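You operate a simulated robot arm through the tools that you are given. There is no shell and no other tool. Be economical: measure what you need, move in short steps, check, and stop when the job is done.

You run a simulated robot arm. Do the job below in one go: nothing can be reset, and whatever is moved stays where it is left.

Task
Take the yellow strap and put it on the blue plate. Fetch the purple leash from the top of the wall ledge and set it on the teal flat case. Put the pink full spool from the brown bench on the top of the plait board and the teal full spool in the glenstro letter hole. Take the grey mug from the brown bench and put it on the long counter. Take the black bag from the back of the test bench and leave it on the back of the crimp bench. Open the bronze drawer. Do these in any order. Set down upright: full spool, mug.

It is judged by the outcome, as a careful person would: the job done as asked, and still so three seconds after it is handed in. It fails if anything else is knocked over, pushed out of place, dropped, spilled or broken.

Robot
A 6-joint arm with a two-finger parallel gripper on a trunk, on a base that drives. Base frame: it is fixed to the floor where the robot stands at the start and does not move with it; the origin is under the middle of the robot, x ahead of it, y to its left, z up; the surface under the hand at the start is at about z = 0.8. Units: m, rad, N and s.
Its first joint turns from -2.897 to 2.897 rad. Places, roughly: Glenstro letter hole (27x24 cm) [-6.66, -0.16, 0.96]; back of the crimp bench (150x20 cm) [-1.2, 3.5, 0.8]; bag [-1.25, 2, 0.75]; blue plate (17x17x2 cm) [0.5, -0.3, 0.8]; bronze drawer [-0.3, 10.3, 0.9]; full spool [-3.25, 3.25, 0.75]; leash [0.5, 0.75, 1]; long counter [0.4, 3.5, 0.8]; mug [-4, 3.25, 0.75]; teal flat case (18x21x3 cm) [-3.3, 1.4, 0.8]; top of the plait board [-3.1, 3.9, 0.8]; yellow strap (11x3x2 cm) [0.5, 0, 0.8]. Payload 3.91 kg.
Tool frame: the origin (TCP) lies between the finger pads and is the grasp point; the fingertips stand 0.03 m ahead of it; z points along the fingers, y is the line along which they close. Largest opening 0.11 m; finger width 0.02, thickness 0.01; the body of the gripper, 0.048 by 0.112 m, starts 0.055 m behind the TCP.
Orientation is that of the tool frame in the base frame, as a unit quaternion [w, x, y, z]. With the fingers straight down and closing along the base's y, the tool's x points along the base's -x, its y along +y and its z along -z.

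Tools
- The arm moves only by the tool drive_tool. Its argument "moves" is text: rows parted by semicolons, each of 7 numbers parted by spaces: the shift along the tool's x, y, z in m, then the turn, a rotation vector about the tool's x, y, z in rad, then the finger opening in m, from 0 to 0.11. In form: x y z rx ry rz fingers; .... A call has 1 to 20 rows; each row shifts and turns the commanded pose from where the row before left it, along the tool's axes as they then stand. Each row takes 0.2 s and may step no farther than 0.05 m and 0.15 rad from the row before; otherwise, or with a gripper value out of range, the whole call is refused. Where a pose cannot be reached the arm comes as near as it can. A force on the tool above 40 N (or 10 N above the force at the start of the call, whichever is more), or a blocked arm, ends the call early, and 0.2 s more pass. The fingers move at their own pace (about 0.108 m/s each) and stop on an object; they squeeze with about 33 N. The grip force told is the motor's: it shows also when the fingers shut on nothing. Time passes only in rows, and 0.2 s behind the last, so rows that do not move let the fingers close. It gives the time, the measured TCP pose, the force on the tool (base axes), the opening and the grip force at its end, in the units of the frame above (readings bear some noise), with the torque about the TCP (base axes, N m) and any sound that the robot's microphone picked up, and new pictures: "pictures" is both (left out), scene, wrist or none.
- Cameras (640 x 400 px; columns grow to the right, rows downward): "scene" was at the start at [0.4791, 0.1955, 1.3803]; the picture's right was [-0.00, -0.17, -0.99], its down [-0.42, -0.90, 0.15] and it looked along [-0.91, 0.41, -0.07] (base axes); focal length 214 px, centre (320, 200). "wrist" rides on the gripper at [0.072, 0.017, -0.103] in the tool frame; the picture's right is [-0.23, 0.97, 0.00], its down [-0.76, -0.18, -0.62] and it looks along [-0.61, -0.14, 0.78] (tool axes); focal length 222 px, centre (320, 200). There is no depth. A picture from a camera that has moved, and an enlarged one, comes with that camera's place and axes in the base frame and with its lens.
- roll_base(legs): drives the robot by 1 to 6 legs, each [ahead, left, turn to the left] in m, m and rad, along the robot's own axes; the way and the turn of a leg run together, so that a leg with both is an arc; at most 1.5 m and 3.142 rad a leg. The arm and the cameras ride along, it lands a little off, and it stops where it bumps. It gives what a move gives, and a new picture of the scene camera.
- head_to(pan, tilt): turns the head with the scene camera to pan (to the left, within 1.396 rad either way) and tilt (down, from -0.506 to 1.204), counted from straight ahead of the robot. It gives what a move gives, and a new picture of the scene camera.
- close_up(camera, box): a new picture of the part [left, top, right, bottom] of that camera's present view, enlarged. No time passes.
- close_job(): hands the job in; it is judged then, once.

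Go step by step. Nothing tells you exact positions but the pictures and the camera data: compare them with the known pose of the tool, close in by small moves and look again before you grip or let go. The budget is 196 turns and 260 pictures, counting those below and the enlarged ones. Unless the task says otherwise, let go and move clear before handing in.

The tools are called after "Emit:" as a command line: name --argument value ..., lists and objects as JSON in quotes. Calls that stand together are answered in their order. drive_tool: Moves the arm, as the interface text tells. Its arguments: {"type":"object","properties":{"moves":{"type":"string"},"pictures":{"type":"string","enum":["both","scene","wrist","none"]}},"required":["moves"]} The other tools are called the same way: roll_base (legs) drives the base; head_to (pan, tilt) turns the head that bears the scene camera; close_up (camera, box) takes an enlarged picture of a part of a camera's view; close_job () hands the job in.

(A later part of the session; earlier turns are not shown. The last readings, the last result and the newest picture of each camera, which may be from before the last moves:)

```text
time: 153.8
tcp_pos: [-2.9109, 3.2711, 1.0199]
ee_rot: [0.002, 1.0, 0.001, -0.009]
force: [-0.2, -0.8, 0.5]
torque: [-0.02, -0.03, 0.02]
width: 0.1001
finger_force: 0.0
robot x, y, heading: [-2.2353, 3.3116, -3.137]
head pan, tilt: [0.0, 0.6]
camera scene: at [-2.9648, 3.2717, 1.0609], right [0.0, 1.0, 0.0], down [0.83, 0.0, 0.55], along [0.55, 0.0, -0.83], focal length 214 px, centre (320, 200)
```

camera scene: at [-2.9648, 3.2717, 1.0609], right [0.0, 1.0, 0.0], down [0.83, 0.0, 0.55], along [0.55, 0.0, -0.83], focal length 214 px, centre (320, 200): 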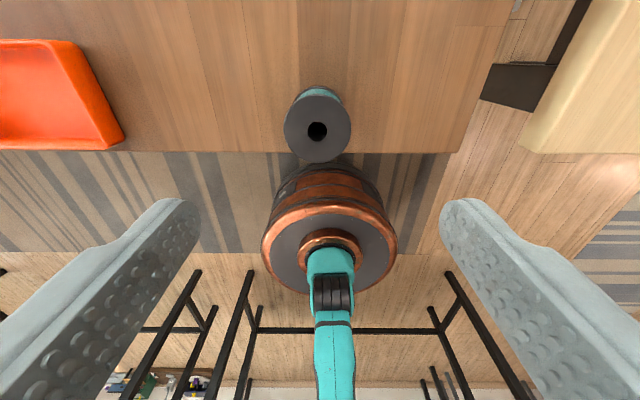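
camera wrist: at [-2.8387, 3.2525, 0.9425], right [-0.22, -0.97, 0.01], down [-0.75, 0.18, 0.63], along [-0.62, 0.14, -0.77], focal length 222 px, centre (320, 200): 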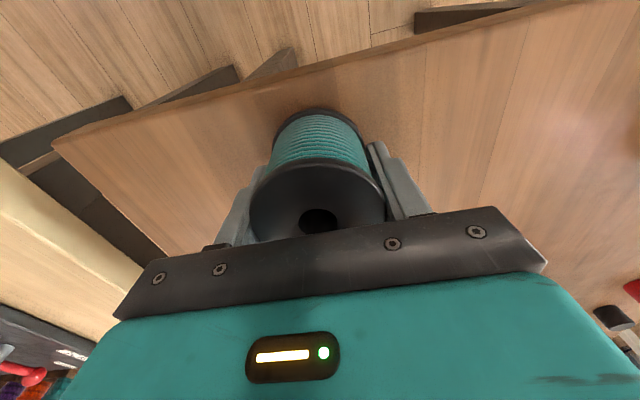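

I back up a little and rotate the tool to horizontal, pointing west.

Emit:
roll_base --legs '[[-0.12, 0, 0]]'

Emit:
drive_tool --moves "0 0 0 0 -.1428 0 .1;0 0 0 0 -.1428 0 .1;0 0 0 0 -.1428 0 .1;0 0 0 0 -.1428 0 .1;0 0 0 0 -.1428 0 .1;0 0 0 0 -.1428 0 .1;0 0 0 0 -.1428 0 .1;0 0 0 0 -.1428 0 .1;0 0 0 0 -.1428 0 .1;0 0 0 0 -.1428 0 .1;0 0 0 0 -.1428 0 .1" --pictures "none"

Emit:
head_to --pan 0 --tilt 0.5

```text
time: 155.1
tcp_pos: [-2.7896, 3.2714, 1.02]
ee_rot: [0.002, 1.0, 0.001, -0.008]
force: [-0.3, 0.7, -0.5]
torque: [-0.01, -0.01, 0.03]
width: 0.1
finger_force: 0.0
robot x, y, heading: [-2.1093, 3.3131, -3.135]
head pan, tilt: [0.0, 0.6]
camera scene: at [-2.8435, 3.2721, 1.0608], right [0.0, 1.0, 0.0], down [0.83, 0.0, 0.55], along [0.55, 0.0, -0.83], focal length 214 px, centre (320, 200)
```

scene: 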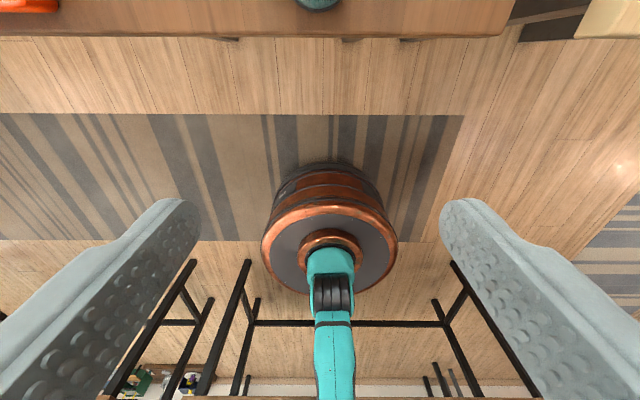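

```text
time: 157.5
tcp_pos: [-2.7846, 3.3019, 1.0019]
ee_rot: [0.025, 0.762, -0.145, -0.631]
force: [-0.4, -3.1, 4.4]
torque: [0.03, -0.19, -0.14]
width: 0.1
finger_force: 0.1
out of reach, approached as far as the arm can: row 9, 10
robot x, y, heading: [-2.115, 3.3123, -3.141]
head pan, tilt: [0.0, 0.6]
```

```text
time: 158.1
tcp_pos: [-2.7854, 3.3022, 1.0031]
ee_rot: [0.023, 0.762, -0.144, -0.631]
force: [-0.1, 0.7, -0.8]
torque: [0.0, -0.02, -0.04]
width: 0.1
finger_force: 0.1
robot x, y, heading: [-2.1178, 3.3145, -3.143]
head pan, tilt: [0.0, 0.499]
camera scene: at [-2.7579, 3.3129, 1.071], right [0.19, 0.96, -0.22], down [0.61, -0.29, -0.74], along [-0.77, 0.01, -0.64], focal length 214 px, centre (320, 200)
```

scene: 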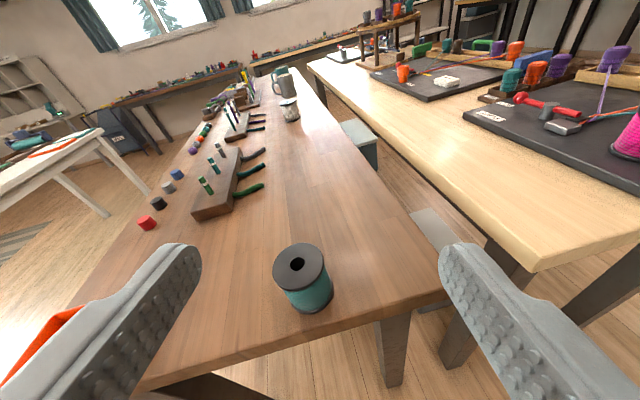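

The arm ended slightly twisted near a limit. I try pulling the tool nearer and lower-level to see if the horizontal pose resolves.

Emit:
drive_tool --moves "0 0 0 0 0 0 .1;0 0 0 0 0 0 .1" --pictures "none"

Emit:
drive_tool --moves "0 0 -.03 0 0 0 .1;0 0 -.03 0 0 0 .1;0 0 -.03 0 0 0 .1" --pictures "scene"

```text
time: 158.7
tcp_pos: [-2.789, 3.2806, 1.0192]
ee_rot: [-0.017, 0.752, -0.01, -0.659]
force: [0.7, 1.6, 0.8]
torque: [0.0, -0.02, 0.01]
width: 0.1
finger_force: 0.0
robot x, y, heading: [-2.1149, 3.3102, -3.14]
head pan, tilt: [0.0, 0.499]
```

```text
time: 159.5
tcp_pos: [-2.7006, 3.2771, 1.0297]
ee_rot: [-0.018, 0.753, -0.011, -0.658]
force: [-1.5, 0.0, 0.2]
torque: [0.01, -0.01, -0.01]
width: 0.1002
finger_force: 0.1
robot x, y, heading: [-2.1159, 3.3118, -3.14]
head pan, tilt: [0.0, 0.499]
camera scene: at [-2.6711, 3.2754, 1.0974], right [0.04, 1.0, 0.01], down [0.59, -0.01, -0.81], along [-0.81, 0.04, -0.59], focal length 214 px, centre (320, 200)
```

scene: 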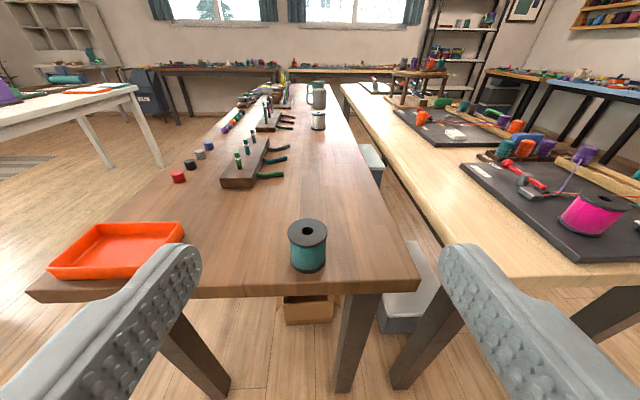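

Now the tool is almost horizontal (about 8° down), which suits me. I lower to the spool's mid-height, some 20 cm short of it.

Emit:
drive_tool --moves ".04 .002 0 -.04 0 0 .1;.04 .002 0 0 0 0 .1;.04 .002 0 0 0 0 .1;.04 0 .01 0 0 0 .1;.018 0 .02 0 0 0 .1" --pictures "both"

```text
time: 160.7
tcp_pos: [-2.7134, 3.2592, 0.8598]
ee_rot: [-0.006, 0.753, -0.001, -0.659]
force: [0.7, -1.4, 0.3]
torque: [-0.02, 0.0, -0.03]
width: 0.1001
finger_force: 0.0
out of reach, approached as far as the arm can: row 4, 5
robot x, y, heading: [-2.1224, 3.3113, -3.137]
head pan, tilt: [0.0, 0.499]
camera scene: at [-2.6832, 3.2594, 0.9274], right [0.01, 1.0, 0.01], down [0.59, 0.0, -0.81], along [-0.81, 0.01, -0.59], focal length 214 px, centre (320, 200)
camera wrist: at [-2.6008, 3.2424, 0.8016], right [-0.04, -0.98, 0.22], down [0.52, 0.17, 0.84], along [-0.85, 0.15, 0.5], focal length 222 px, centre (320, 200)
```

scene: 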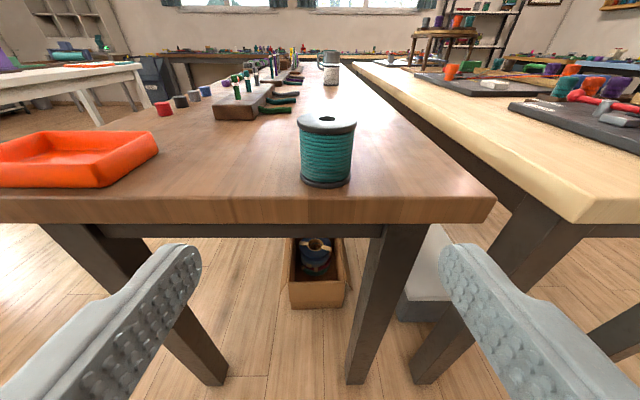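
wrist: 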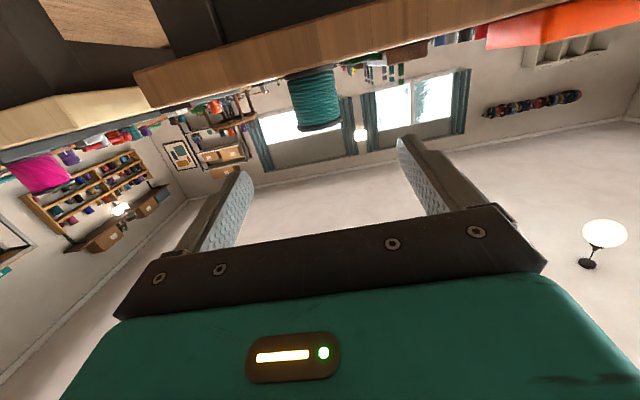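

The spool is at (-2.912, 3.270), z 0.80–0.866. I advance along the tool axis around it, in two stages.

Emit:
drive_tool --moves "0 -.009 .02 0 0 0 .1;0 0 .035 0 0 0 .1;0 0 .035 0 0 0 .1;0 0 .03 0 0 0 .1" --pictures "scene"

```text
time: 161.7
tcp_pos: [-2.8257, 3.2395, 0.8496]
ee_rot: [-0.006, 0.752, -0.001, -0.659]
force: [0.5, -0.4, 0.5]
torque: [0.0, -0.02, -0.02]
width: 0.0999
finger_force: 0.1
out of reach, approached as far as the arm can: row 1, 2, 3, 4
robot x, y, heading: [-2.1147, 3.3128, -3.138]
head pan, tilt: [0.0, 0.499]
camera scene: at [-2.7964, 3.2389, 0.9171], right [0.01, 1.0, 0.01], down [0.59, 0.0, -0.81], along [-0.81, 0.01, -0.59], focal length 214 px, centre (320, 200)
```

scene: 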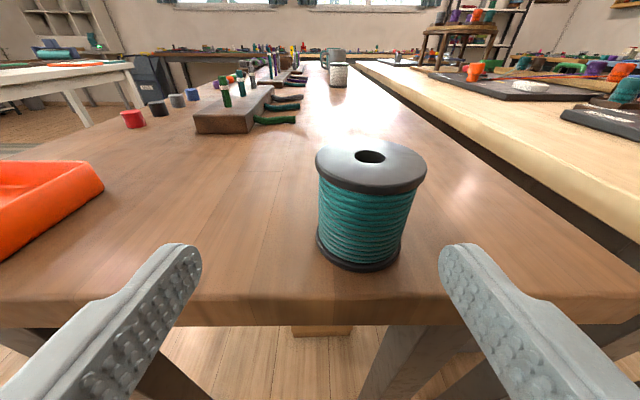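

The arm drifts sideways at this lateral offset, so I shift the base a little to the right and back to give it a better posture.

Emit:
roll_base --legs '[[-0.05, -0.1, 0]]'

Emit:
drive_tool --moves "0 .03 0 0 0 0 .1;0 .03 0 0 0 0 .1;0 .012 0 0 0 0 .1;0 0 0 0 0 0 .1" --pictures "scene"

```text
time: 162.9
tcp_pos: [-2.7763, 3.3379, 0.8501]
ee_rot: [-0.005, 0.753, -0.001, -0.658]
force: [-0.3, 0.9, -0.2]
torque: [-0.01, -0.03, -0.03]
width: 0.0999
finger_force: 0.0
robot x, y, heading: [-2.0646, 3.4068, -3.136]
head pan, tilt: [0.0, 0.499]
camera scene: at [-2.7466, 3.3375, 0.9169], right [0.01, 1.0, 0.01], down [0.59, 0.0, -0.81], along [-0.81, 0.01, -0.59], focal length 214 px, centre (320, 200)
```

scene: 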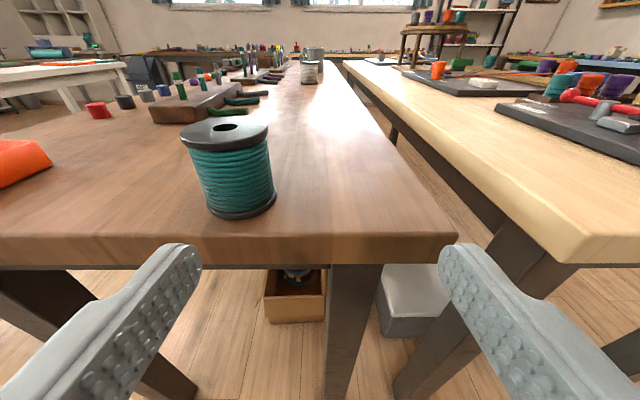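

```text
time: 163.9
tcp_pos: [-2.7758, 3.2669, 0.8506]
ee_rot: [-0.007, 0.753, -0.002, -0.658]
force: [-0.2, -0.7, -0.1]
torque: [-0.02, 0.02, -0.03]
width: 0.1
finger_force: 0.0
robot x, y, heading: [-2.0655, 3.4109, -3.14]
head pan, tilt: [0.0, 0.499]
camera scene: at [-2.7465, 3.2661, 0.9179], right [0.01, 1.0, 0.01], down [0.59, 0.0, -0.81], along [-0.81, 0.01, -0.59], focal length 214 px, centre (320, 200)
```

scene: 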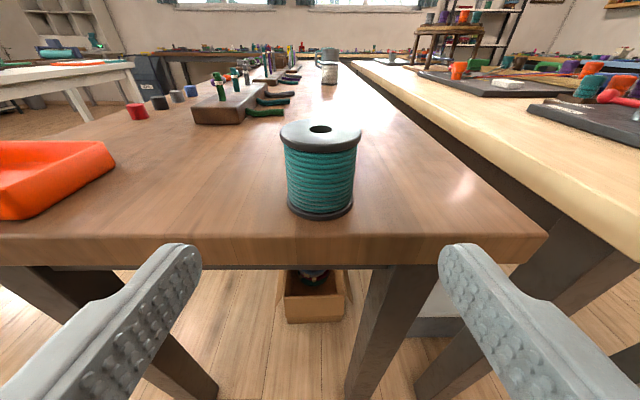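

Reaches fine now and the spool is centred. I advance around it.

Emit:
drive_tool --moves "0 0 .04 0 0 0 .1;0 0 .04 0 0 0 .1;0 0 .035 0 0 0 .1;0 0 .02 0 0 0 .1" --pictures "both"

```text
time: 164.9
tcp_pos: [-2.9115, 3.2657, 0.8313]
ee_rot: [-0.006, 0.752, -0.001, -0.659]
force: [0.4, 0.4, 0.2]
torque: [0.03, -0.01, -0.03]
width: 0.1001
finger_force: 0.0
robot x, y, heading: [-2.0628, 3.4084, -3.139]
head pan, tilt: [0.0, 0.499]
camera scene: at [-2.882, 3.266, 0.8997], right [0.01, 1.0, 0.01], down [0.59, 0.0, -0.81], along [-0.81, 0.01, -0.59], focal length 214 px, centre (320, 200)
camera wrist: at [-2.7995, 3.2489, 0.774], right [-0.04, -0.98, 0.22], down [0.52, 0.17, 0.84], along [-0.85, 0.15, 0.5], focal length 222 px, centre (320, 200)
```

scene: 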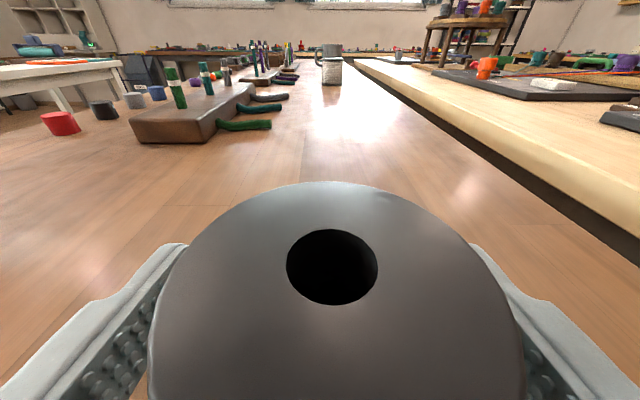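
wrist: 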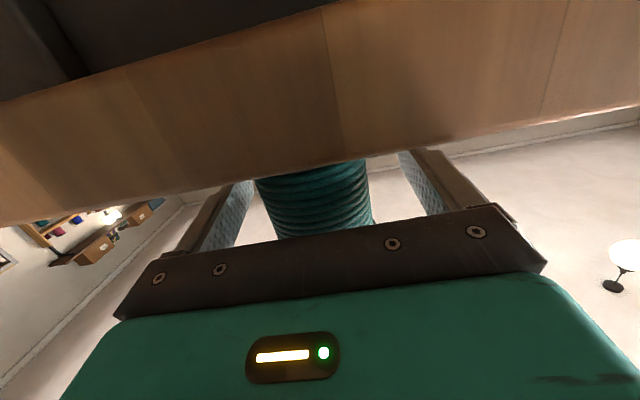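

Centred; I close and lift.

Emit:
drive_tool --moves "0 -.002 0 0 0 0 .06;0 0 0 0 0 0 0;0 0 0 0 0 0 0;0 0 0 0 0 0 0;-.03 0 -.004 0 0 0 0;-.04 0 -.005 0 0 0 0;-.04 0 -.005 0 0 0 0;-.04 0 -.005 0 0 0 0" --pictures "scene"

```text
time: 166.7
tcp_pos: [-2.9119, 3.2688, 0.984]
ee_rot: [-0.006, 0.753, -0.001, -0.658]
force: [-0.6, 1.0, -0.4]
torque: [0.05, 0.02, -0.02]
width: 0.0604
finger_force: 32.7
robot x, y, heading: [-2.0675, 3.4111, -3.135]
head pan, tilt: [0.0, 0.499]
camera scene: at [-2.8815, 3.2693, 1.0517], right [0.01, 1.0, 0.01], down [0.59, 0.0, -0.81], along [-0.81, 0.01, -0.59], focal length 214 px, centre (320, 200)
```

scene: 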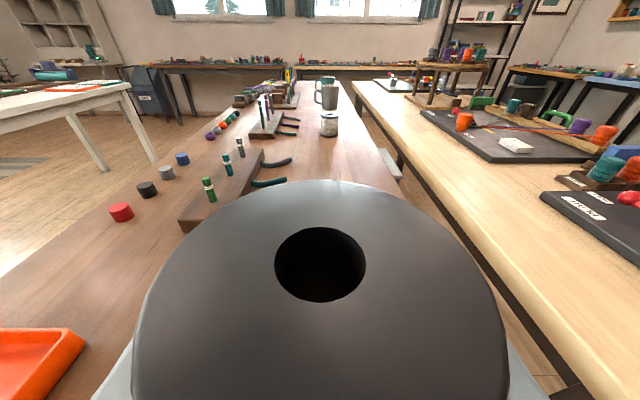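

Spool held horizontally. I retract the arm, then drive south and west along the corridor towards the letter rack.

Emit:
drive_tool --moves "-.03 0 -.04 0 0 0 0;-.02 0 -.045 0 0 0 0;-.02 0 -.045 0 0 0 0;-.02 0 -.045 0 0 0 0;0 0 -.045 0 0 0 0;0 0 -.045 0 0 0 0;0 0 -.045 0 0 0 0" --pictures "none"

Emit:
roll_base --legs '[[0, 1.5, 0], [0, 1.5, 0], [1.2, 0.1, 0]]'

```text
time: 168.3
tcp_pos: [-2.6161, 3.2634, 1.1107]
ee_rot: [-0.006, 0.753, -0.001, -0.658]
force: [-1.0, -0.3, -1.8]
torque: [0.04, 0.0, 0.01]
width: 0.0604
finger_force: 33.1
robot x, y, heading: [-2.0685, 3.4099, -3.139]
head pan, tilt: [0.0, 0.499]
```

```text
time: 188.5
tcp_pos: [-3.7668, 0.0701, 1.1126]
ee_rot: [0.016, 0.752, 0.024, -0.658]
force: [-0.4, 0.6, -1.1]
torque: [-0.03, -0.03, -0.01]
width: 0.0604
finger_force: 32.6
robot x, y, heading: [-3.2303, 0.2508, -3.071]
head pan, tilt: [0.0, 0.499]
camera scene: at [-3.738, 0.0726, 1.1796], right [-0.06, 1.0, 0.01], down [0.59, 0.04, -0.81], along [-0.81, -0.04, -0.59], focal length 214 px, centre (320, 200)
```

scene: 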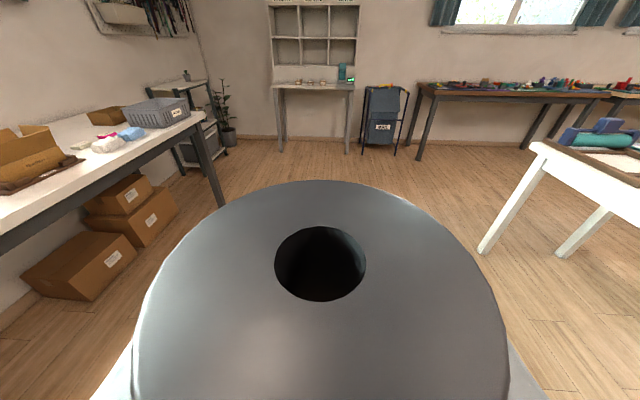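

The rack with six labelled holes is straight ahead. I straighten heading and approach, then zoom on the labels.

Emit:
roll_base --legs '[[0, 0, -0.07], [1.4, 0.2, 0], [0.6, 0, 0]]'

Emit:
head_to --pan 0 --tilt 0.1

```text
time: 199.0
tcp_pos: [-5.774, -0.1263, 1.113]
ee_rot: [0.0, 0.753, 0.006, -0.658]
force: [0.4, -0.2, -0.3]
torque: [-0.01, 0.02, 0.02]
width: 0.0604
finger_force: 33.4
robot x, y, heading: [-5.2243, 0.0286, -3.115]
head pan, tilt: [0.0, 0.499]
camera scene: at [-5.7434, -0.1261, 1.1796], right [-0.01, 1.0, 0.01], down [0.59, 0.01, -0.81], along [-0.81, 0.0, -0.59], focal length 214 px, centre (320, 200)
```

scene: 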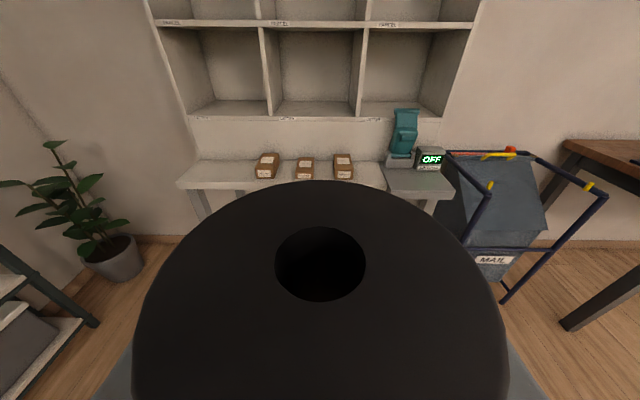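

```text
time: 199.8
tcp_pos: [-5.772, -0.1265, 1.113]
ee_rot: [0.0, 0.753, 0.006, -0.658]
force: [0.4, -0.3, -0.4]
torque: [-0.01, 0.01, 0.01]
width: 0.0603
finger_force: 33.5
robot x, y, heading: [-5.2262, 0.0299, -3.12]
head pan, tilt: [0.0, 0.099]
camera scene: at [-5.7494, -0.1265, 1.2161], right [-0.01, 1.0, 0.01], down [0.23, 0.01, -0.97], along [-0.97, -0.01, -0.23], focal length 214 px, centre (320, 200)
```

scene: 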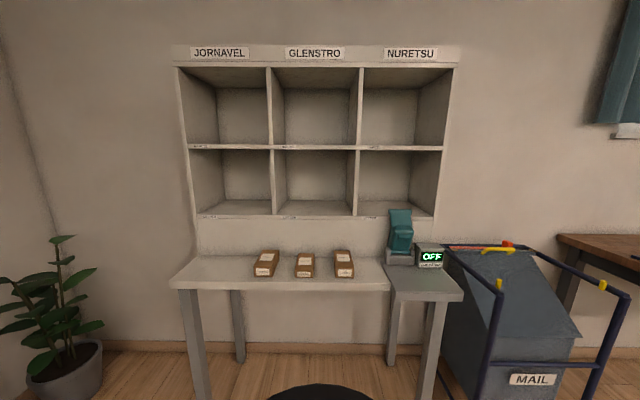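

Emit:
close_up --camera "scene" --box '[180, 130, 450, 230]'

```text
2.37 times, centred on (315, 180) of scene
camera zoom: at [-5.7494, -0.1265, 1.2161], right [-0.01, 1.0, 0.01], down [0.23, 0.01, -0.97], along [-0.97, -0.01, -0.23], focal length 508 px, centre (332, 247)
```

zoom: 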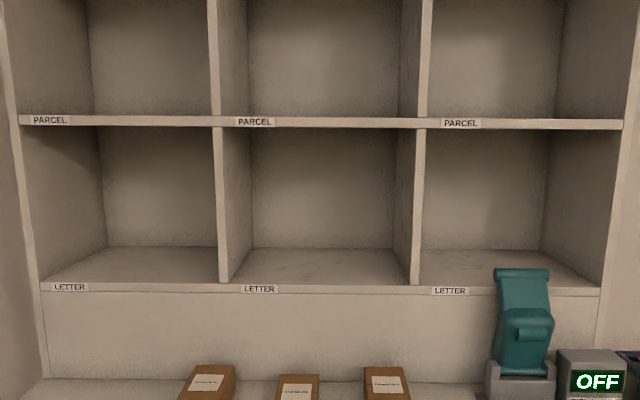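

The Glenstro letter hole is the lower middle one. I close in further and measure again.

Emit:
roll_base --legs '[[0.3, 0, -0.02]]'

```text
time: 201.9
tcp_pos: [-6.0785, -0.1169, 1.1119]
ee_rot: [-0.006, 0.753, -0.001, -0.658]
force: [0.6, -0.3, -0.6]
torque: [-0.01, -0.04, 0.02]
width: 0.0605
finger_force: 33.1
robot x, y, heading: [-5.5265, 0.0257, -3.137]
head pan, tilt: [0.0, 0.099]
camera scene: at [-6.0542, -0.1184, 1.2162], right [0.01, 1.0, 0.01], down [0.23, 0.0, -0.97], along [-0.97, 0.01, -0.23], focal length 214 px, centre (320, 200)
```

scene: 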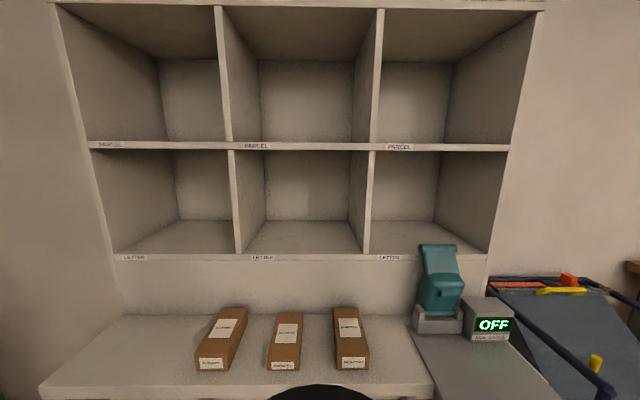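

Floor of the hole is at z ≈ 0.96, front at x ≈ -6.558, centre y ≈ -0.157, depth about 0.25. I drive in closer.

Emit:
roll_base --legs '[[0.25, 0.04, 0]]'

```text
time: 203.7
tcp_pos: [-6.329, -0.1565, 1.1113]
ee_rot: [-0.008, 0.753, -0.004, -0.658]
force: [0.5, 0.2, -1.5]
torque: [-0.02, 0.01, 0.01]
width: 0.0604
finger_force: 32.7
robot x, y, heading: [-5.7785, -0.01, 3.142]
head pan, tilt: [0.0, 0.099]
camera scene: at [-6.3056, -0.1572, 1.2162], right [0.01, 1.0, 0.01], down [0.23, 0.0, -0.97], along [-0.97, 0.02, -0.23], focal length 214 px, centre (320, 200)
```

scene: 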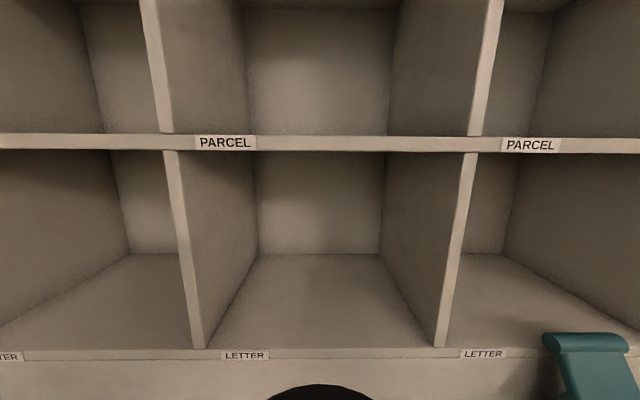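

Refined: floor z ≈ 0.975, front x ≈ -6.523, back -6.77, centre y ≈ -0.152. I lower slightly and push the spool in part way.

Emit:
drive_tool --moves ".036 0 0 0 0 0 0;0 0 .04 0 0 0 0;0 0 .04 0 0 0 0;0 0 .04 0 0 0 0;0 0 .04 0 0 0 0" --pictures "both"

```text
time: 204.9
tcp_pos: [-6.4837, -0.1531, 1.056]
ee_rot: [-0.008, 0.753, -0.003, -0.658]
force: [0.8, 0.0, -0.6]
torque: [-0.02, -0.05, 0.02]
width: 0.0604
finger_force: 33.3
robot x, y, heading: [-5.7735, -0.0094, 3.138]
head pan, tilt: [0.0, 0.099]
camera scene: at [-6.4598, -0.1538, 1.1604], right [0.02, 1.0, 0.01], down [0.23, 0.0, -0.97], along [-0.97, 0.02, -0.23], focal length 214 px, centre (320, 200)
camera wrist: at [-6.3715, -0.1711, 0.9981], right [-0.04, -0.97, 0.22], down [0.52, 0.16, 0.84], along [-0.85, 0.15, 0.5], focal length 222 px, centre (320, 200)
```

scene: 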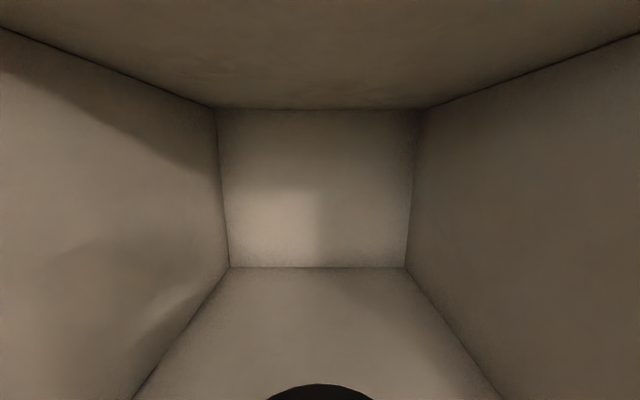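
wrist: 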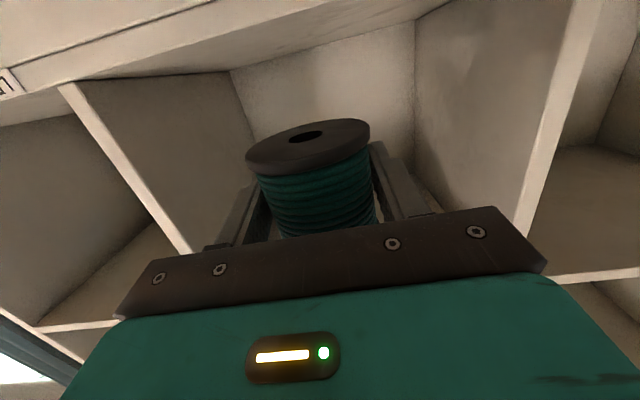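

Inside the right hole and centred. I push further in and lower towards its floor.

Emit:
drive_tool --moves "0 0 .04 0 0 0 0;0 0 .04 0 0 0 0;0 0 .04 0 0 0 0;.01 0 .02 0 0 0 0;.008 0 0 0 0 0 0" --pictures "wrist"

Emit:
head_to --pan 0.9 --tilt 0.9

```text
time: 206.1
tcp_pos: [-6.6189, -0.1504, 1.0192]
ee_rot: [-0.007, 0.753, -0.003, -0.658]
force: [-0.1, -0.3, -1.8]
torque: [0.01, 0.0, -0.04]
width: 0.0604
finger_force: 32.9
robot x, y, heading: [-5.7754, -0.0137, 3.143]
head pan, tilt: [0.0, 0.099]
camera wrist: at [-6.5067, -0.1693, 0.9605], right [-0.05, -0.97, 0.22], down [0.52, 0.16, 0.84], along [-0.85, 0.15, 0.5], focal length 222 px, centre (320, 200)
```

wrist: 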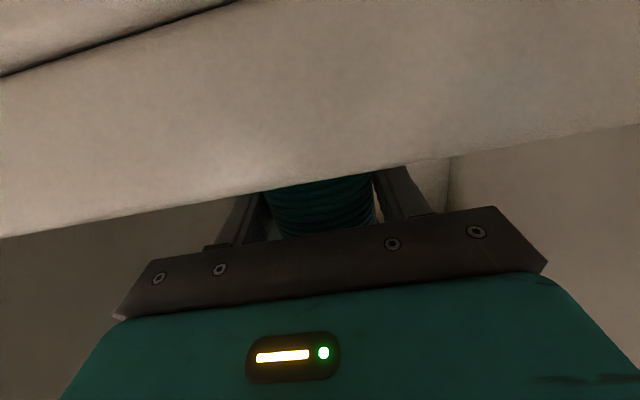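

```text
time: 207.3
tcp_pos: [-6.6183, -0.1529, 1.0186]
ee_rot: [-0.008, 0.754, -0.003, -0.657]
force: [0.7, 0.7, -1.1]
torque: [-0.01, -0.02, 0.03]
width: 0.0605
finger_force: 32.7
robot x, y, heading: [-5.7789, -0.0129, 3.142]
head pan, tilt: [0.901, 0.901]
camera scene: at [-6.5419, -0.2116, 1.0581], right [-0.77, 0.63, -0.1], down [0.57, 0.61, -0.55], along [-0.29, -0.48, -0.83], focal length 214 px, centre (320, 200)
```

scene: 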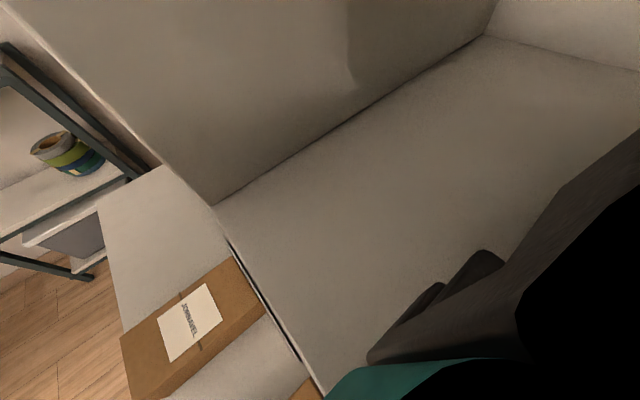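

Not yet touching. I lower in small steps until contact.

Emit:
drive_tool --moves ".003 0 0 0 0 0 0;.003 0 0 0 0 0 0" --pictures "none"

Emit:
drive_tool --moves ".0025 0 0 0 0 0 0;.0025 0 0 0 0 0 0" --pictures "none"

```text
time: 207.9
tcp_pos: [-6.6181, -0.1524, 1.0123]
ee_rot: [-0.008, 0.753, -0.003, -0.658]
force: [1.5, -0.4, -1.3]
torque: [0.0, -0.02, -0.02]
width: 0.0601
finger_force: 33.0
robot x, y, heading: [-5.7791, -0.0155, 3.137]
head pan, tilt: [0.901, 0.901]
```

```text
time: 208.5
tcp_pos: [-6.6184, -0.1521, 1.008]
ee_rot: [-0.008, 0.753, -0.003, -0.658]
force: [-0.2, 0.3, -1.9]
torque: [-0.02, 0.03, -0.02]
width: 0.0604
finger_force: 32.7
robot x, y, heading: [-5.7789, -0.0124, 3.142]
head pan, tilt: [0.901, 0.901]
```

Emit:
drive_tool --moves ".0025 0 0 0 0 0 0;.0025 0 0 0 0 0 0" --pictures "none"

Emit:
drive_tool --moves ".0025 0 0 0 0 0 0;.001 0 0 0 0 0 0" --pictures "none"

```text
time: 209.1
tcp_pos: [-6.6173, -0.152, 1.0013]
ee_rot: [-0.008, 0.753, -0.003, -0.658]
force: [-1.1, -0.8, -1.0]
torque: [0.01, -0.03, 0.02]
width: 0.0603
finger_force: 33.0
robot x, y, heading: [-5.774, -0.0171, 3.142]
head pan, tilt: [0.901, 0.901]
```

```text
time: 209.7
tcp_pos: [-6.6169, -0.1518, 1.0011]
ee_rot: [-0.008, 0.751, -0.004, -0.66]
force: [-4.5, 0.6, 17.7]
torque: [-0.46, -0.08, -0.15]
width: 0.0607
finger_force: 33.2
robot x, y, heading: [-5.7795, -0.0105, 3.139]
head pan, tilt: [0.901, 0.901]
```

Contact with the floor of the hole. I relax, open and withdraw straight back.

Emit:
drive_tool --moves "-.002 0 0 0 0 0 0;0 0 0 0 0 0 .07;0 0 0 0 0 0 .09;0 0 0 0 0 0 .1;0 0 -.02 0 0 0 .1;0 0 -.04 0 0 0 .1;0 0 -.045 0 0 0 .1;0 0 -.045 0 0 0 .1;0 0 -.045 0 0 0 .1;0 0 -.045 0 0 0 .1" --pictures "none"

Emit:
head_to --pan 0 --tilt 0.2

```text
time: 211.9
tcp_pos: [-6.38, -0.1563, 1.0325]
ee_rot: [-0.008, 0.753, -0.003, -0.658]
force: [-0.8, -0.1, -0.1]
torque: [0.01, 0.05, 0.0]
width: 0.1
finger_force: 0.1
robot x, y, heading: [-5.7787, -0.0116, 3.135]
head pan, tilt: [0.901, 0.901]
```

```text
time: 213.1
tcp_pos: [-6.3792, -0.1558, 1.0334]
ee_rot: [-0.008, 0.752, -0.003, -0.659]
force: [0.3, 0.2, 0.3]
torque: [0.01, -0.02, 0.04]
width: 0.1002
finger_force: 0.1
robot x, y, heading: [-5.7804, -0.0111, 3.143]
head pan, tilt: [0.0, 0.201]
camera scene: at [-6.355, -0.1556, 1.1278], right [0.01, 1.0, 0.01], down [0.33, 0.0, -0.94], along [-0.94, 0.02, -0.33], focal length 214 px, centre (320, 200)
```

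scene: 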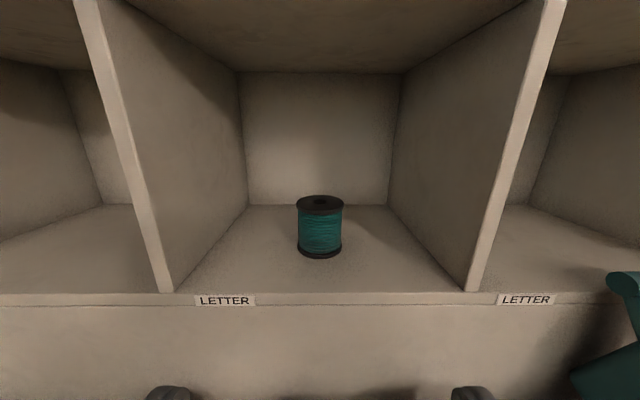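

The teal spool stands upright in the Glenstro letter hole. I back off, turn the tool downwards, and drive round the desk's west end to the mug.

Emit:
roll_base --legs '[[-0.38, 0, 0]]'

Emit:
drive_tool --moves "0 0 0 0 .1436 0 .1;0 0 0 0 .1436 0 .1;0 0 0 0 .1436 0 .1;0 0 0 0 .1436 0 .1;0 0 0 0 .1436 0 .1;0 0 0 0 .1436 0 .1;0 0 0 0 .1436 0 .1;0 0 0 0 .1436 0 .1;0 0 0 0 .1436 0 .1;0 0 0 0 .1436 0 .1;.02 0 -.04 0 0 0 .1;.02 0 -.04 0 0 0 .1;.02 0 -.04 0 0 0 .1;.02 0 -.04 0 0 0 .1;.02 0 -.04 0 0 0 .1" --pictures "none"

Emit:
roll_base --legs '[[0, -1.2, 0], [0, -1.15, 0], [0, 0, -1.571], [0, -1.2, 0], [0, -0.2, 0]]'

Emit:
head_to --pan 0 --tilt -0.506

```text
time: 215.6
tcp_pos: [-5.9928, -0.1556, 1.0326]
ee_rot: [-0.008, 0.753, -0.003, -0.658]
force: [0.3, -0.3, 0.3]
torque: [0.01, 0.01, 0.0]
width: 0.1
finger_force: 0.0
robot x, y, heading: [-5.3932, -0.0147, 3.142]
head pan, tilt: [0.0, 0.201]
camera scene: at [-5.9685, -0.1556, 1.1279], right [0.02, 1.0, 0.01], down [0.33, 0.0, -0.94], along [-0.94, 0.02, -0.33], focal length 214 px, centre (320, 200)
```

scene: 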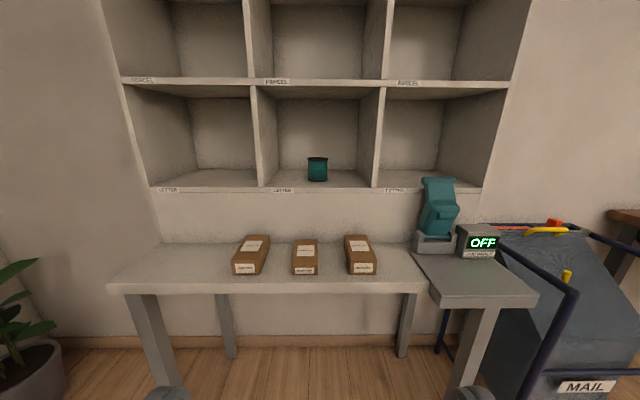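

```text
time: 218.8
tcp_pos: [-5.892, -0.1567, 1.2332]
ee_rot: [-0.004, 1.0, -0.008, 0.001]
force: [0.7, 0.2, -0.1]
torque: [-0.02, 0.01, -0.02]
width: 0.1
finger_force: 0.0
robot x, y, heading: [-5.3917, -0.0125, 3.139]
head pan, tilt: [0.0, 0.201]
```

```text
time: 240.9
tcp_pos: [-4.142, 2.8489, 1.2323]
ee_rot: [0.002, -0.703, 0.711, -0.002]
force: [-0.2, 0.1, -0.3]
torque: [-0.01, -0.02, -0.01]
width: 0.1001
finger_force: 0.0
robot x, y, heading: [-3.9983, 2.3488, 1.573]
head pan, tilt: [0.0, 0.201]
camera scene: at [-4.1417, 2.941, 1.2689], right [1.0, -0.01, 0.01], down [-0.01, -0.98, 0.2], along [0.01, -0.2, -0.98], focal length 214 px, centre (320, 200)
```

scene: 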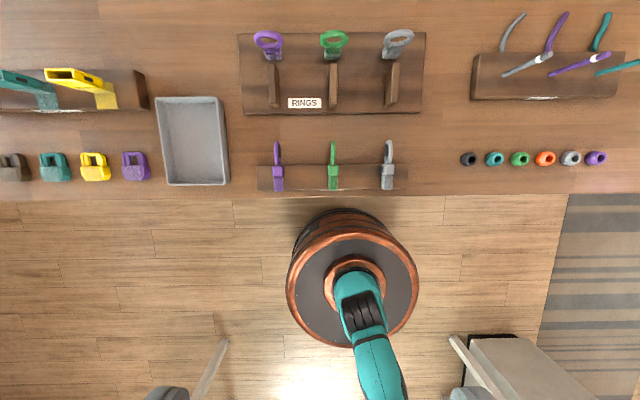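

```text
time: 242.0
tcp_pos: [-4.1427, 2.8486, 1.2323]
ee_rot: [0.003, -0.702, 0.712, -0.003]
force: [-0.2, 0.0, 0.6]
torque: [0.01, -0.01, -0.02]
width: 0.1002
finger_force: 0.1
robot x, y, heading: [-3.9979, 2.3475, 1.57]
head pan, tilt: [0.0, -0.499]
camera scene: at [-4.1411, 2.9995, 1.295], right [1.0, -0.01, 0.01], down [-0.01, -0.88, -0.48], along [0.01, 0.48, -0.88], focal length 214 px, centre (320, 200)
```

scene: 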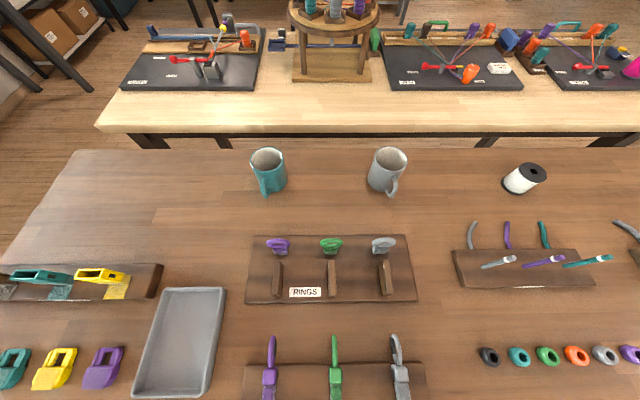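

The grey mug is at about (-3.97, 3.32), handle towards me. I move nearer and look from above.

Emit:
roll_base --legs '[[0.1, 0, 0]]'

Emit:
drive_tool --moves "-.036 -.024 0 0 0 0 .11;-.036 -.024 0 0 0 0 .11;-.036 -.024 0 0 0 0 .11;-.036 -.024 0 0 0 0 .11;-.036 -.024 0 0 0 0 .11;-.036 -.024 0 0 0 0 .11;-.036 -.024 0 0 0 0 .11" --pictures "none"

Emit:
head_to --pan 0 --tilt 0

```text
time: 243.2
tcp_pos: [-4.1426, 2.9488, 1.2326]
ee_rot: [0.003, -0.702, 0.712, -0.003]
force: [0.8, -0.2, -0.5]
torque: [-0.02, -0.03, -0.02]
width: 0.0999
finger_force: 0.0
robot x, y, heading: [-3.9988, 2.4517, 1.568]
head pan, tilt: [0.0, -0.499]
camera scene: at [-4.1418, 3.0993, 1.2951], right [1.0, -0.01, 0.01], down [-0.01, -0.88, -0.48], along [0.01, 0.48, -0.88], focal length 214 px, centre (320, 200)
```

scene: 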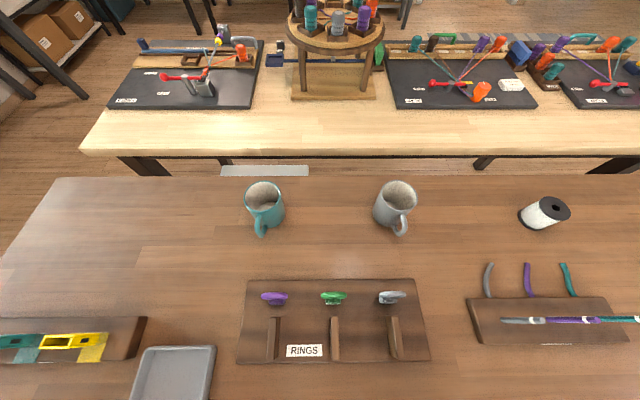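

```text
time: 244.8
tcp_pos: [-3.9688, 3.1971, 1.2345]
ee_rot: [0.003, -0.703, 0.711, -0.002]
force: [-0.3, -1.1, 0.8]
torque: [0.09, -0.02, 0.03]
width: 0.11
finger_force: 0.0
robot x, y, heading: [-3.9991, 2.4482, 1.575]
head pan, tilt: [0.0, -0.499]
```

```text
time: 245.7
tcp_pos: [-3.9694, 3.1969, 1.2337]
ee_rot: [0.003, -0.703, 0.711, -0.002]
force: [-0.6, -0.4, 0.6]
torque: [0.01, -0.02, -0.02]
width: 0.1099
finger_force: 0.0
robot x, y, heading: [-3.9998, 2.4507, 1.574]
head pan, tilt: [0.0, 0.0]
camera scene: at [-3.9689, 3.3079, 1.2726], right [1.0, -0.01, 0.01], down [-0.01, -1.0, 0.0], along [0.01, 0.0, -1.0], focal length 214 px, centre (320, 200)
```

scene: 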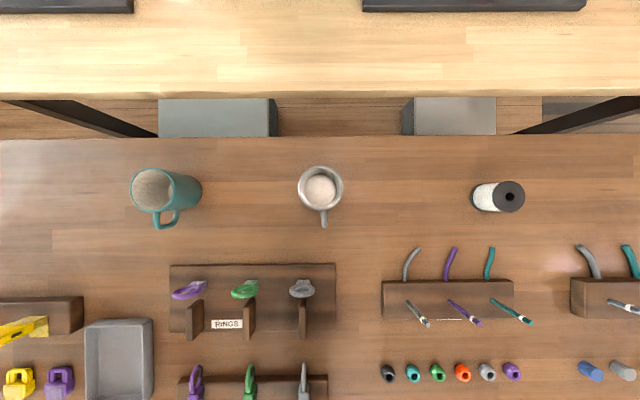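

Mug rim centre (-3.966, 3.3285), about 7.7 cm wide, handle on the near side. I move above it and check again lower.

Emit:
drive_tool --moves "-.044 -.001 .02 0 0 0 .11;-.044 -.001 .02 0 0 0 .11;-.0435 -.001 .02 0 0 0 .11;0 0 .045 0 0 0 .11;0 0 .045 0 0 0 .11;0 0 .045 0 0 0 .11;0 0 .045 0 0 0 .11" --pictures "wrist"

Emit:
head_to --pan 0 --tilt 0.5

```text
time: 247.3
tcp_pos: [-3.9642, 3.3306, 0.9924]
ee_rot: [0.004, -0.702, 0.712, -0.002]
force: [-0.2, 0.4, 0.4]
torque: [0.02, -0.02, 0.02]
width: 0.1101
finger_force: 0.2
robot x, y, heading: [-4.001, 2.447, 1.575]
head pan, tilt: [0.0, 0.0]
camera wrist: at [-3.981, 3.2586, 1.0961], right [-0.97, 0.24, -0.01], down [0.18, 0.76, 0.63], along [0.16, 0.61, -0.78], focal length 222 px, centre (320, 200)
```

wrist: 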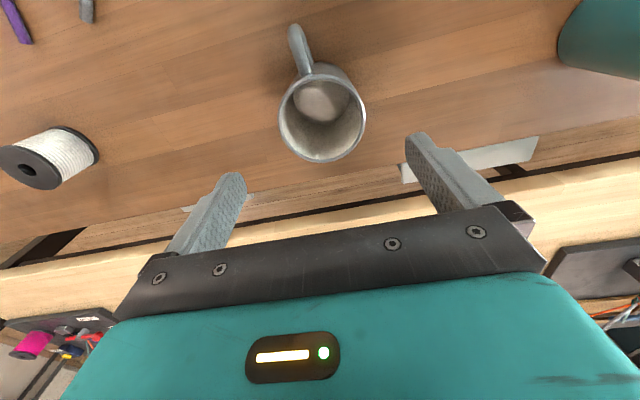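

```text
time: 248.2
tcp_pos: [-3.9617, 3.3302, 0.9921]
ee_rot: [0.003, -0.702, 0.712, -0.003]
force: [-0.7, -0.3, 0.5]
torque: [0.0, 0.02, 0.0]
width: 0.1102
finger_force: 0.1
robot x, y, heading: [-3.9974, 2.449, 1.573]
head pan, tilt: [0.0, 0.499]
camera scene: at [-3.9627, 3.3955, 1.0311], right [1.0, -0.01, 0.01], down [-0.01, -0.88, 0.48], along [0.0, -0.48, -0.88], focal length 214 px, centre (320, 200)
```

scene: 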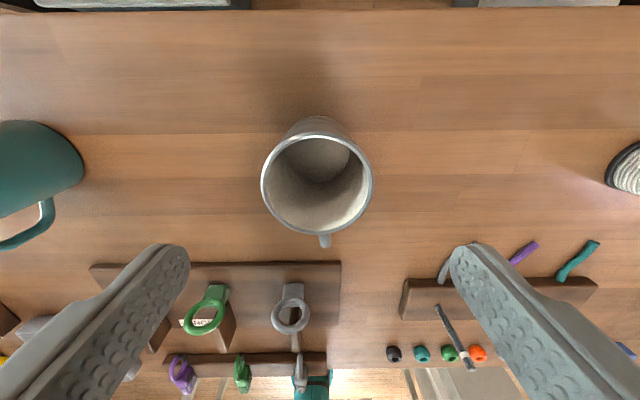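

Centred within a few mm. I descend, close and lift.

Emit:
drive_tool --moves "-.004 .003 .04 0 0 0 .11;0 0 .04 0 0 0 .11;0 0 .035 0 0 0 .11;0 0 .015 0 0 0 .11" --pictures "both"

```text
time: 249.2
tcp_pos: [-3.9655, 3.3348, 0.8657]
ee_rot: [0.003, -0.703, 0.711, -0.002]
force: [-0.7, 0.2, 0.3]
torque: [0.02, 0.02, 0.0]
width: 0.1098
finger_force: 0.1
robot x, y, heading: [-3.999, 2.4549, 1.568]
head pan, tilt: [0.0, 0.499]
camera scene: at [-3.966, 3.3989, 0.9039], right [1.0, -0.01, 0.01], down [-0.01, -0.88, 0.48], along [0.0, -0.48, -0.88], focal length 214 px, centre (320, 200)
camera wrist: at [-3.9842, 3.2624, 0.9689], right [-0.97, 0.24, -0.01], down [0.18, 0.76, 0.63], along [0.16, 0.61, -0.78], focal length 222 px, centre (320, 200)
```

scene: 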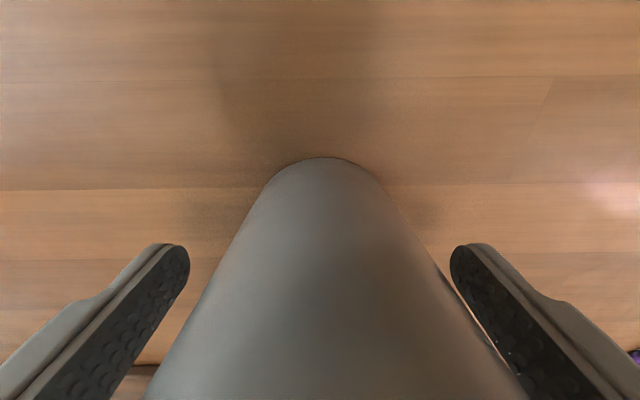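
wrist: 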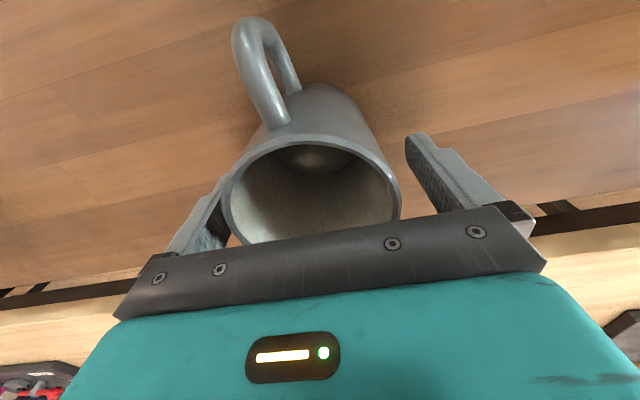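

Emit:
drive_tool --moves "0 0 0 0 0 0 .06;0 0 0 0 0 0 0;0 0 0 0 0 0 0;0 0 0 0 0 0 0;0 0 -.02 0 0 0 0;0 0 -.05 0 0 0 0;0 0 -.05 0 0 0 0;0 0 -.05 0 0 0 0" --pictures "wrist"

```text
time: 251.0
tcp_pos: [-3.9689, 3.3342, 1.0354]
ee_rot: [0.002, -0.703, 0.712, -0.002]
force: [0.2, 0.4, -3.3]
torque: [0.0, -0.02, -0.02]
width: 0.0789
finger_force: 32.9
robot x, y, heading: [-3.9968, 2.4501, 1.573]
head pan, tilt: [0.0, 0.499]
camera wrist: at [-3.9869, 3.2621, 1.1386], right [-0.97, 0.24, -0.01], down [0.18, 0.76, 0.62], along [0.16, 0.6, -0.78], focal length 222 px, centre (320, 200)
```

wrist: 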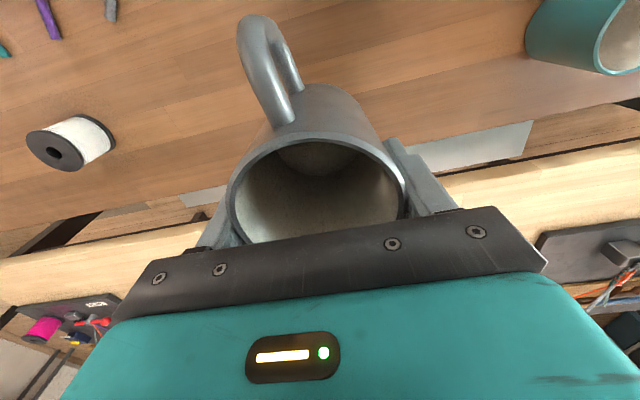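

Mug held (bottom about 6.6 cm below TCP). I retract and drive out via the aisle, south of the test bench, towards the eastern aisle.

Emit:
drive_tool --moves "0 0 -.05 0 0 0 0;0 0 -.05 0 0 0 0;.044 0 -.01 0 0 0 0;.044 0 -.01 0 0 0 0;.044 0 -.01 0 0 0 0;.044 0 -.01 0 0 0 0;.044 0 -.01 0 0 0 0;.044 0 -.01 0 0 0 0;.044 0 -.01 0 0 0 0;.044 0 -.01 0 0 0 0;.044 0 -.01 0 0 0 0" --pictures "none"

Emit:
roll_base --legs '[[-0.1, -0.9, 0], [0, -0.9, 0], [-1.05, 0, 0], [-1.0, 0, 0], [0, -1.4, 0], [0, -0.35, 0]]'

```text
time: 253.4
tcp_pos: [-3.9745, 2.935, 1.2237]
ee_rot: [0.002, -0.702, 0.712, -0.004]
force: [0.1, 0.8, -4.7]
torque: [-0.08, -0.02, -0.02]
width: 0.0788
finger_force: 32.7
robot x, y, heading: [-3.9996, 2.4512, 1.573]
head pan, tilt: [0.0, 0.499]
```

```text
time: 280.7
tcp_pos: [-0.4175, 0.8289, 1.2246]
ee_rot: [-0.003, 0.713, -0.701, 0.003]
force: [0.1, -0.1, -2.6]
torque: [0.03, -0.01, 0.02]
width: 0.0785
finger_force: 33.3
robot x, y, heading: [-0.4245, 0.3437, 1.607]
head pan, tilt: [0.0, 0.499]
camera scene: at [-0.4197, 0.8928, 1.263], right [1.0, 0.02, 0.01], down [0.01, -0.88, 0.48], along [0.02, -0.48, -0.88], focal length 214 px, centre (320, 200)
```

scene: 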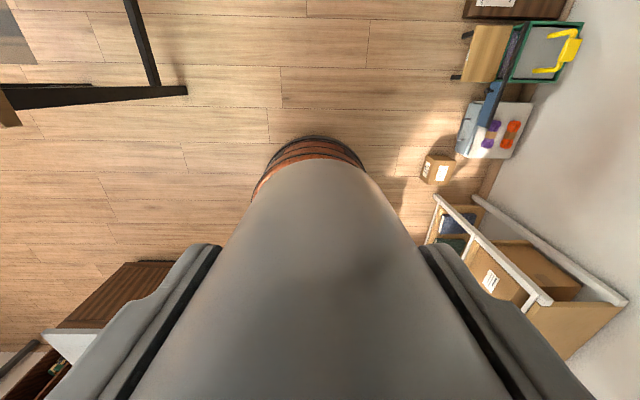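

The aisle north is clear. I drive up to y ≈ 3.3 and turn east to face the long counter.

Emit:
roll_base --legs '[[0, 0, -0.036], [1.5, 0, 0], [1.45, 0, 0], [0, 0, -1.571]]'

Emit:
head_to --pan 0 --tilt -0.506

```text
time: 299.2
tcp_pos: [0.0578, 3.2715, 1.2245]
ee_rot: [0.0, 0.009, 1.0, -0.003]
force: [0.4, 1.4, -3.1]
torque: [0.02, -0.03, 0.01]
width: 0.0785
finger_force: 33.3
robot x, y, heading: [-0.4304, 3.2993, -0.001]
head pan, tilt: [0.0, 0.499]
camera scene: at [0.1211, 3.2715, 1.263], right [-0.02, -1.0, 0.01], down [-0.88, 0.02, 0.48], along [-0.48, 0.0, -0.88], focal length 214 px, centre (320, 200)
```

scene: 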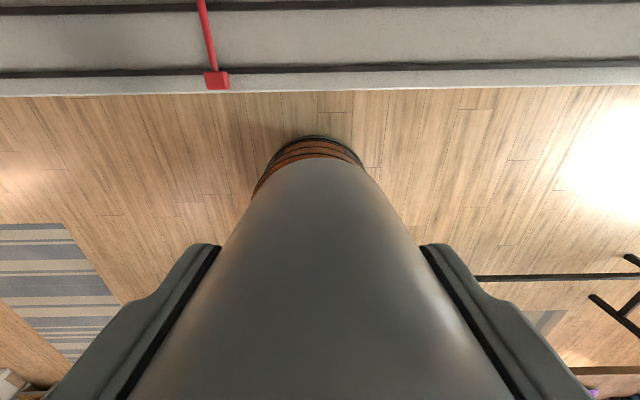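

```text
time: 300.4
tcp_pos: [0.0576, 3.2716, 1.2252]
ee_rot: [0.0, 0.009, 1.0, -0.003]
force: [-0.1, 0.3, -2.6]
torque: [0.02, -0.04, 0.0]
width: 0.0785
finger_force: 33.2
robot x, y, heading: [-0.4285, 3.2976, -0.003]
head pan, tilt: [0.0, -0.499]
camera scene: at [0.2073, 3.2702, 1.2869], right [-0.02, -1.0, 0.01], down [-0.88, 0.01, -0.48], along [0.48, -0.02, -0.88], focal length 214 px, centre (320, 200)
```

scene: 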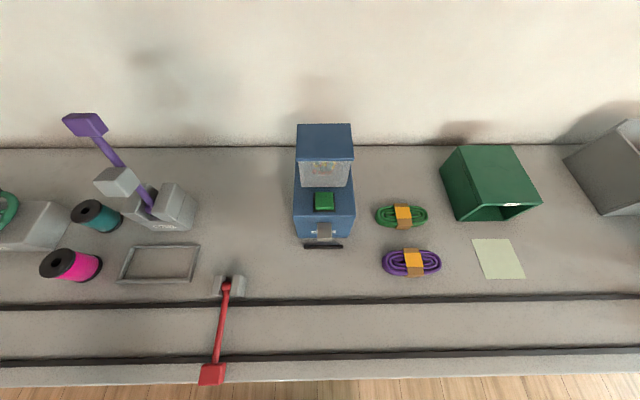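

The counter is busy here; the right side past the note seems free. I shift right to view it.

Emit:
roll_base --legs '[[0, -0.55, 0]]'

```text
time: 303.6
tcp_pos: [0.058, 2.7358, 1.2257]
ee_rot: [0.0, 0.004, 1.0, -0.004]
force: [0.1, 0.1, -3.7]
torque: [-0.01, -0.04, 0.0]
width: 0.0782
finger_force: 32.7
robot x, y, heading: [-0.4264, 2.7512, 0.009]
head pan, tilt: [0.0, -0.499]
camera scene: at [0.2082, 2.7343, 1.2869], right [-0.01, -1.0, 0.01], down [-0.88, 0.0, -0.48], along [0.48, -0.01, -0.88], focal length 214 px, centre (320, 200)
```

scene: 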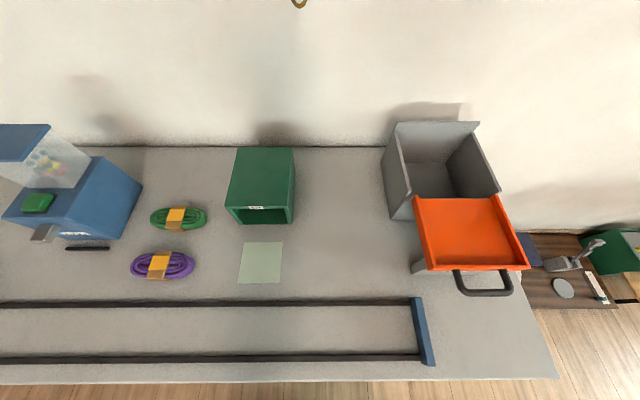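

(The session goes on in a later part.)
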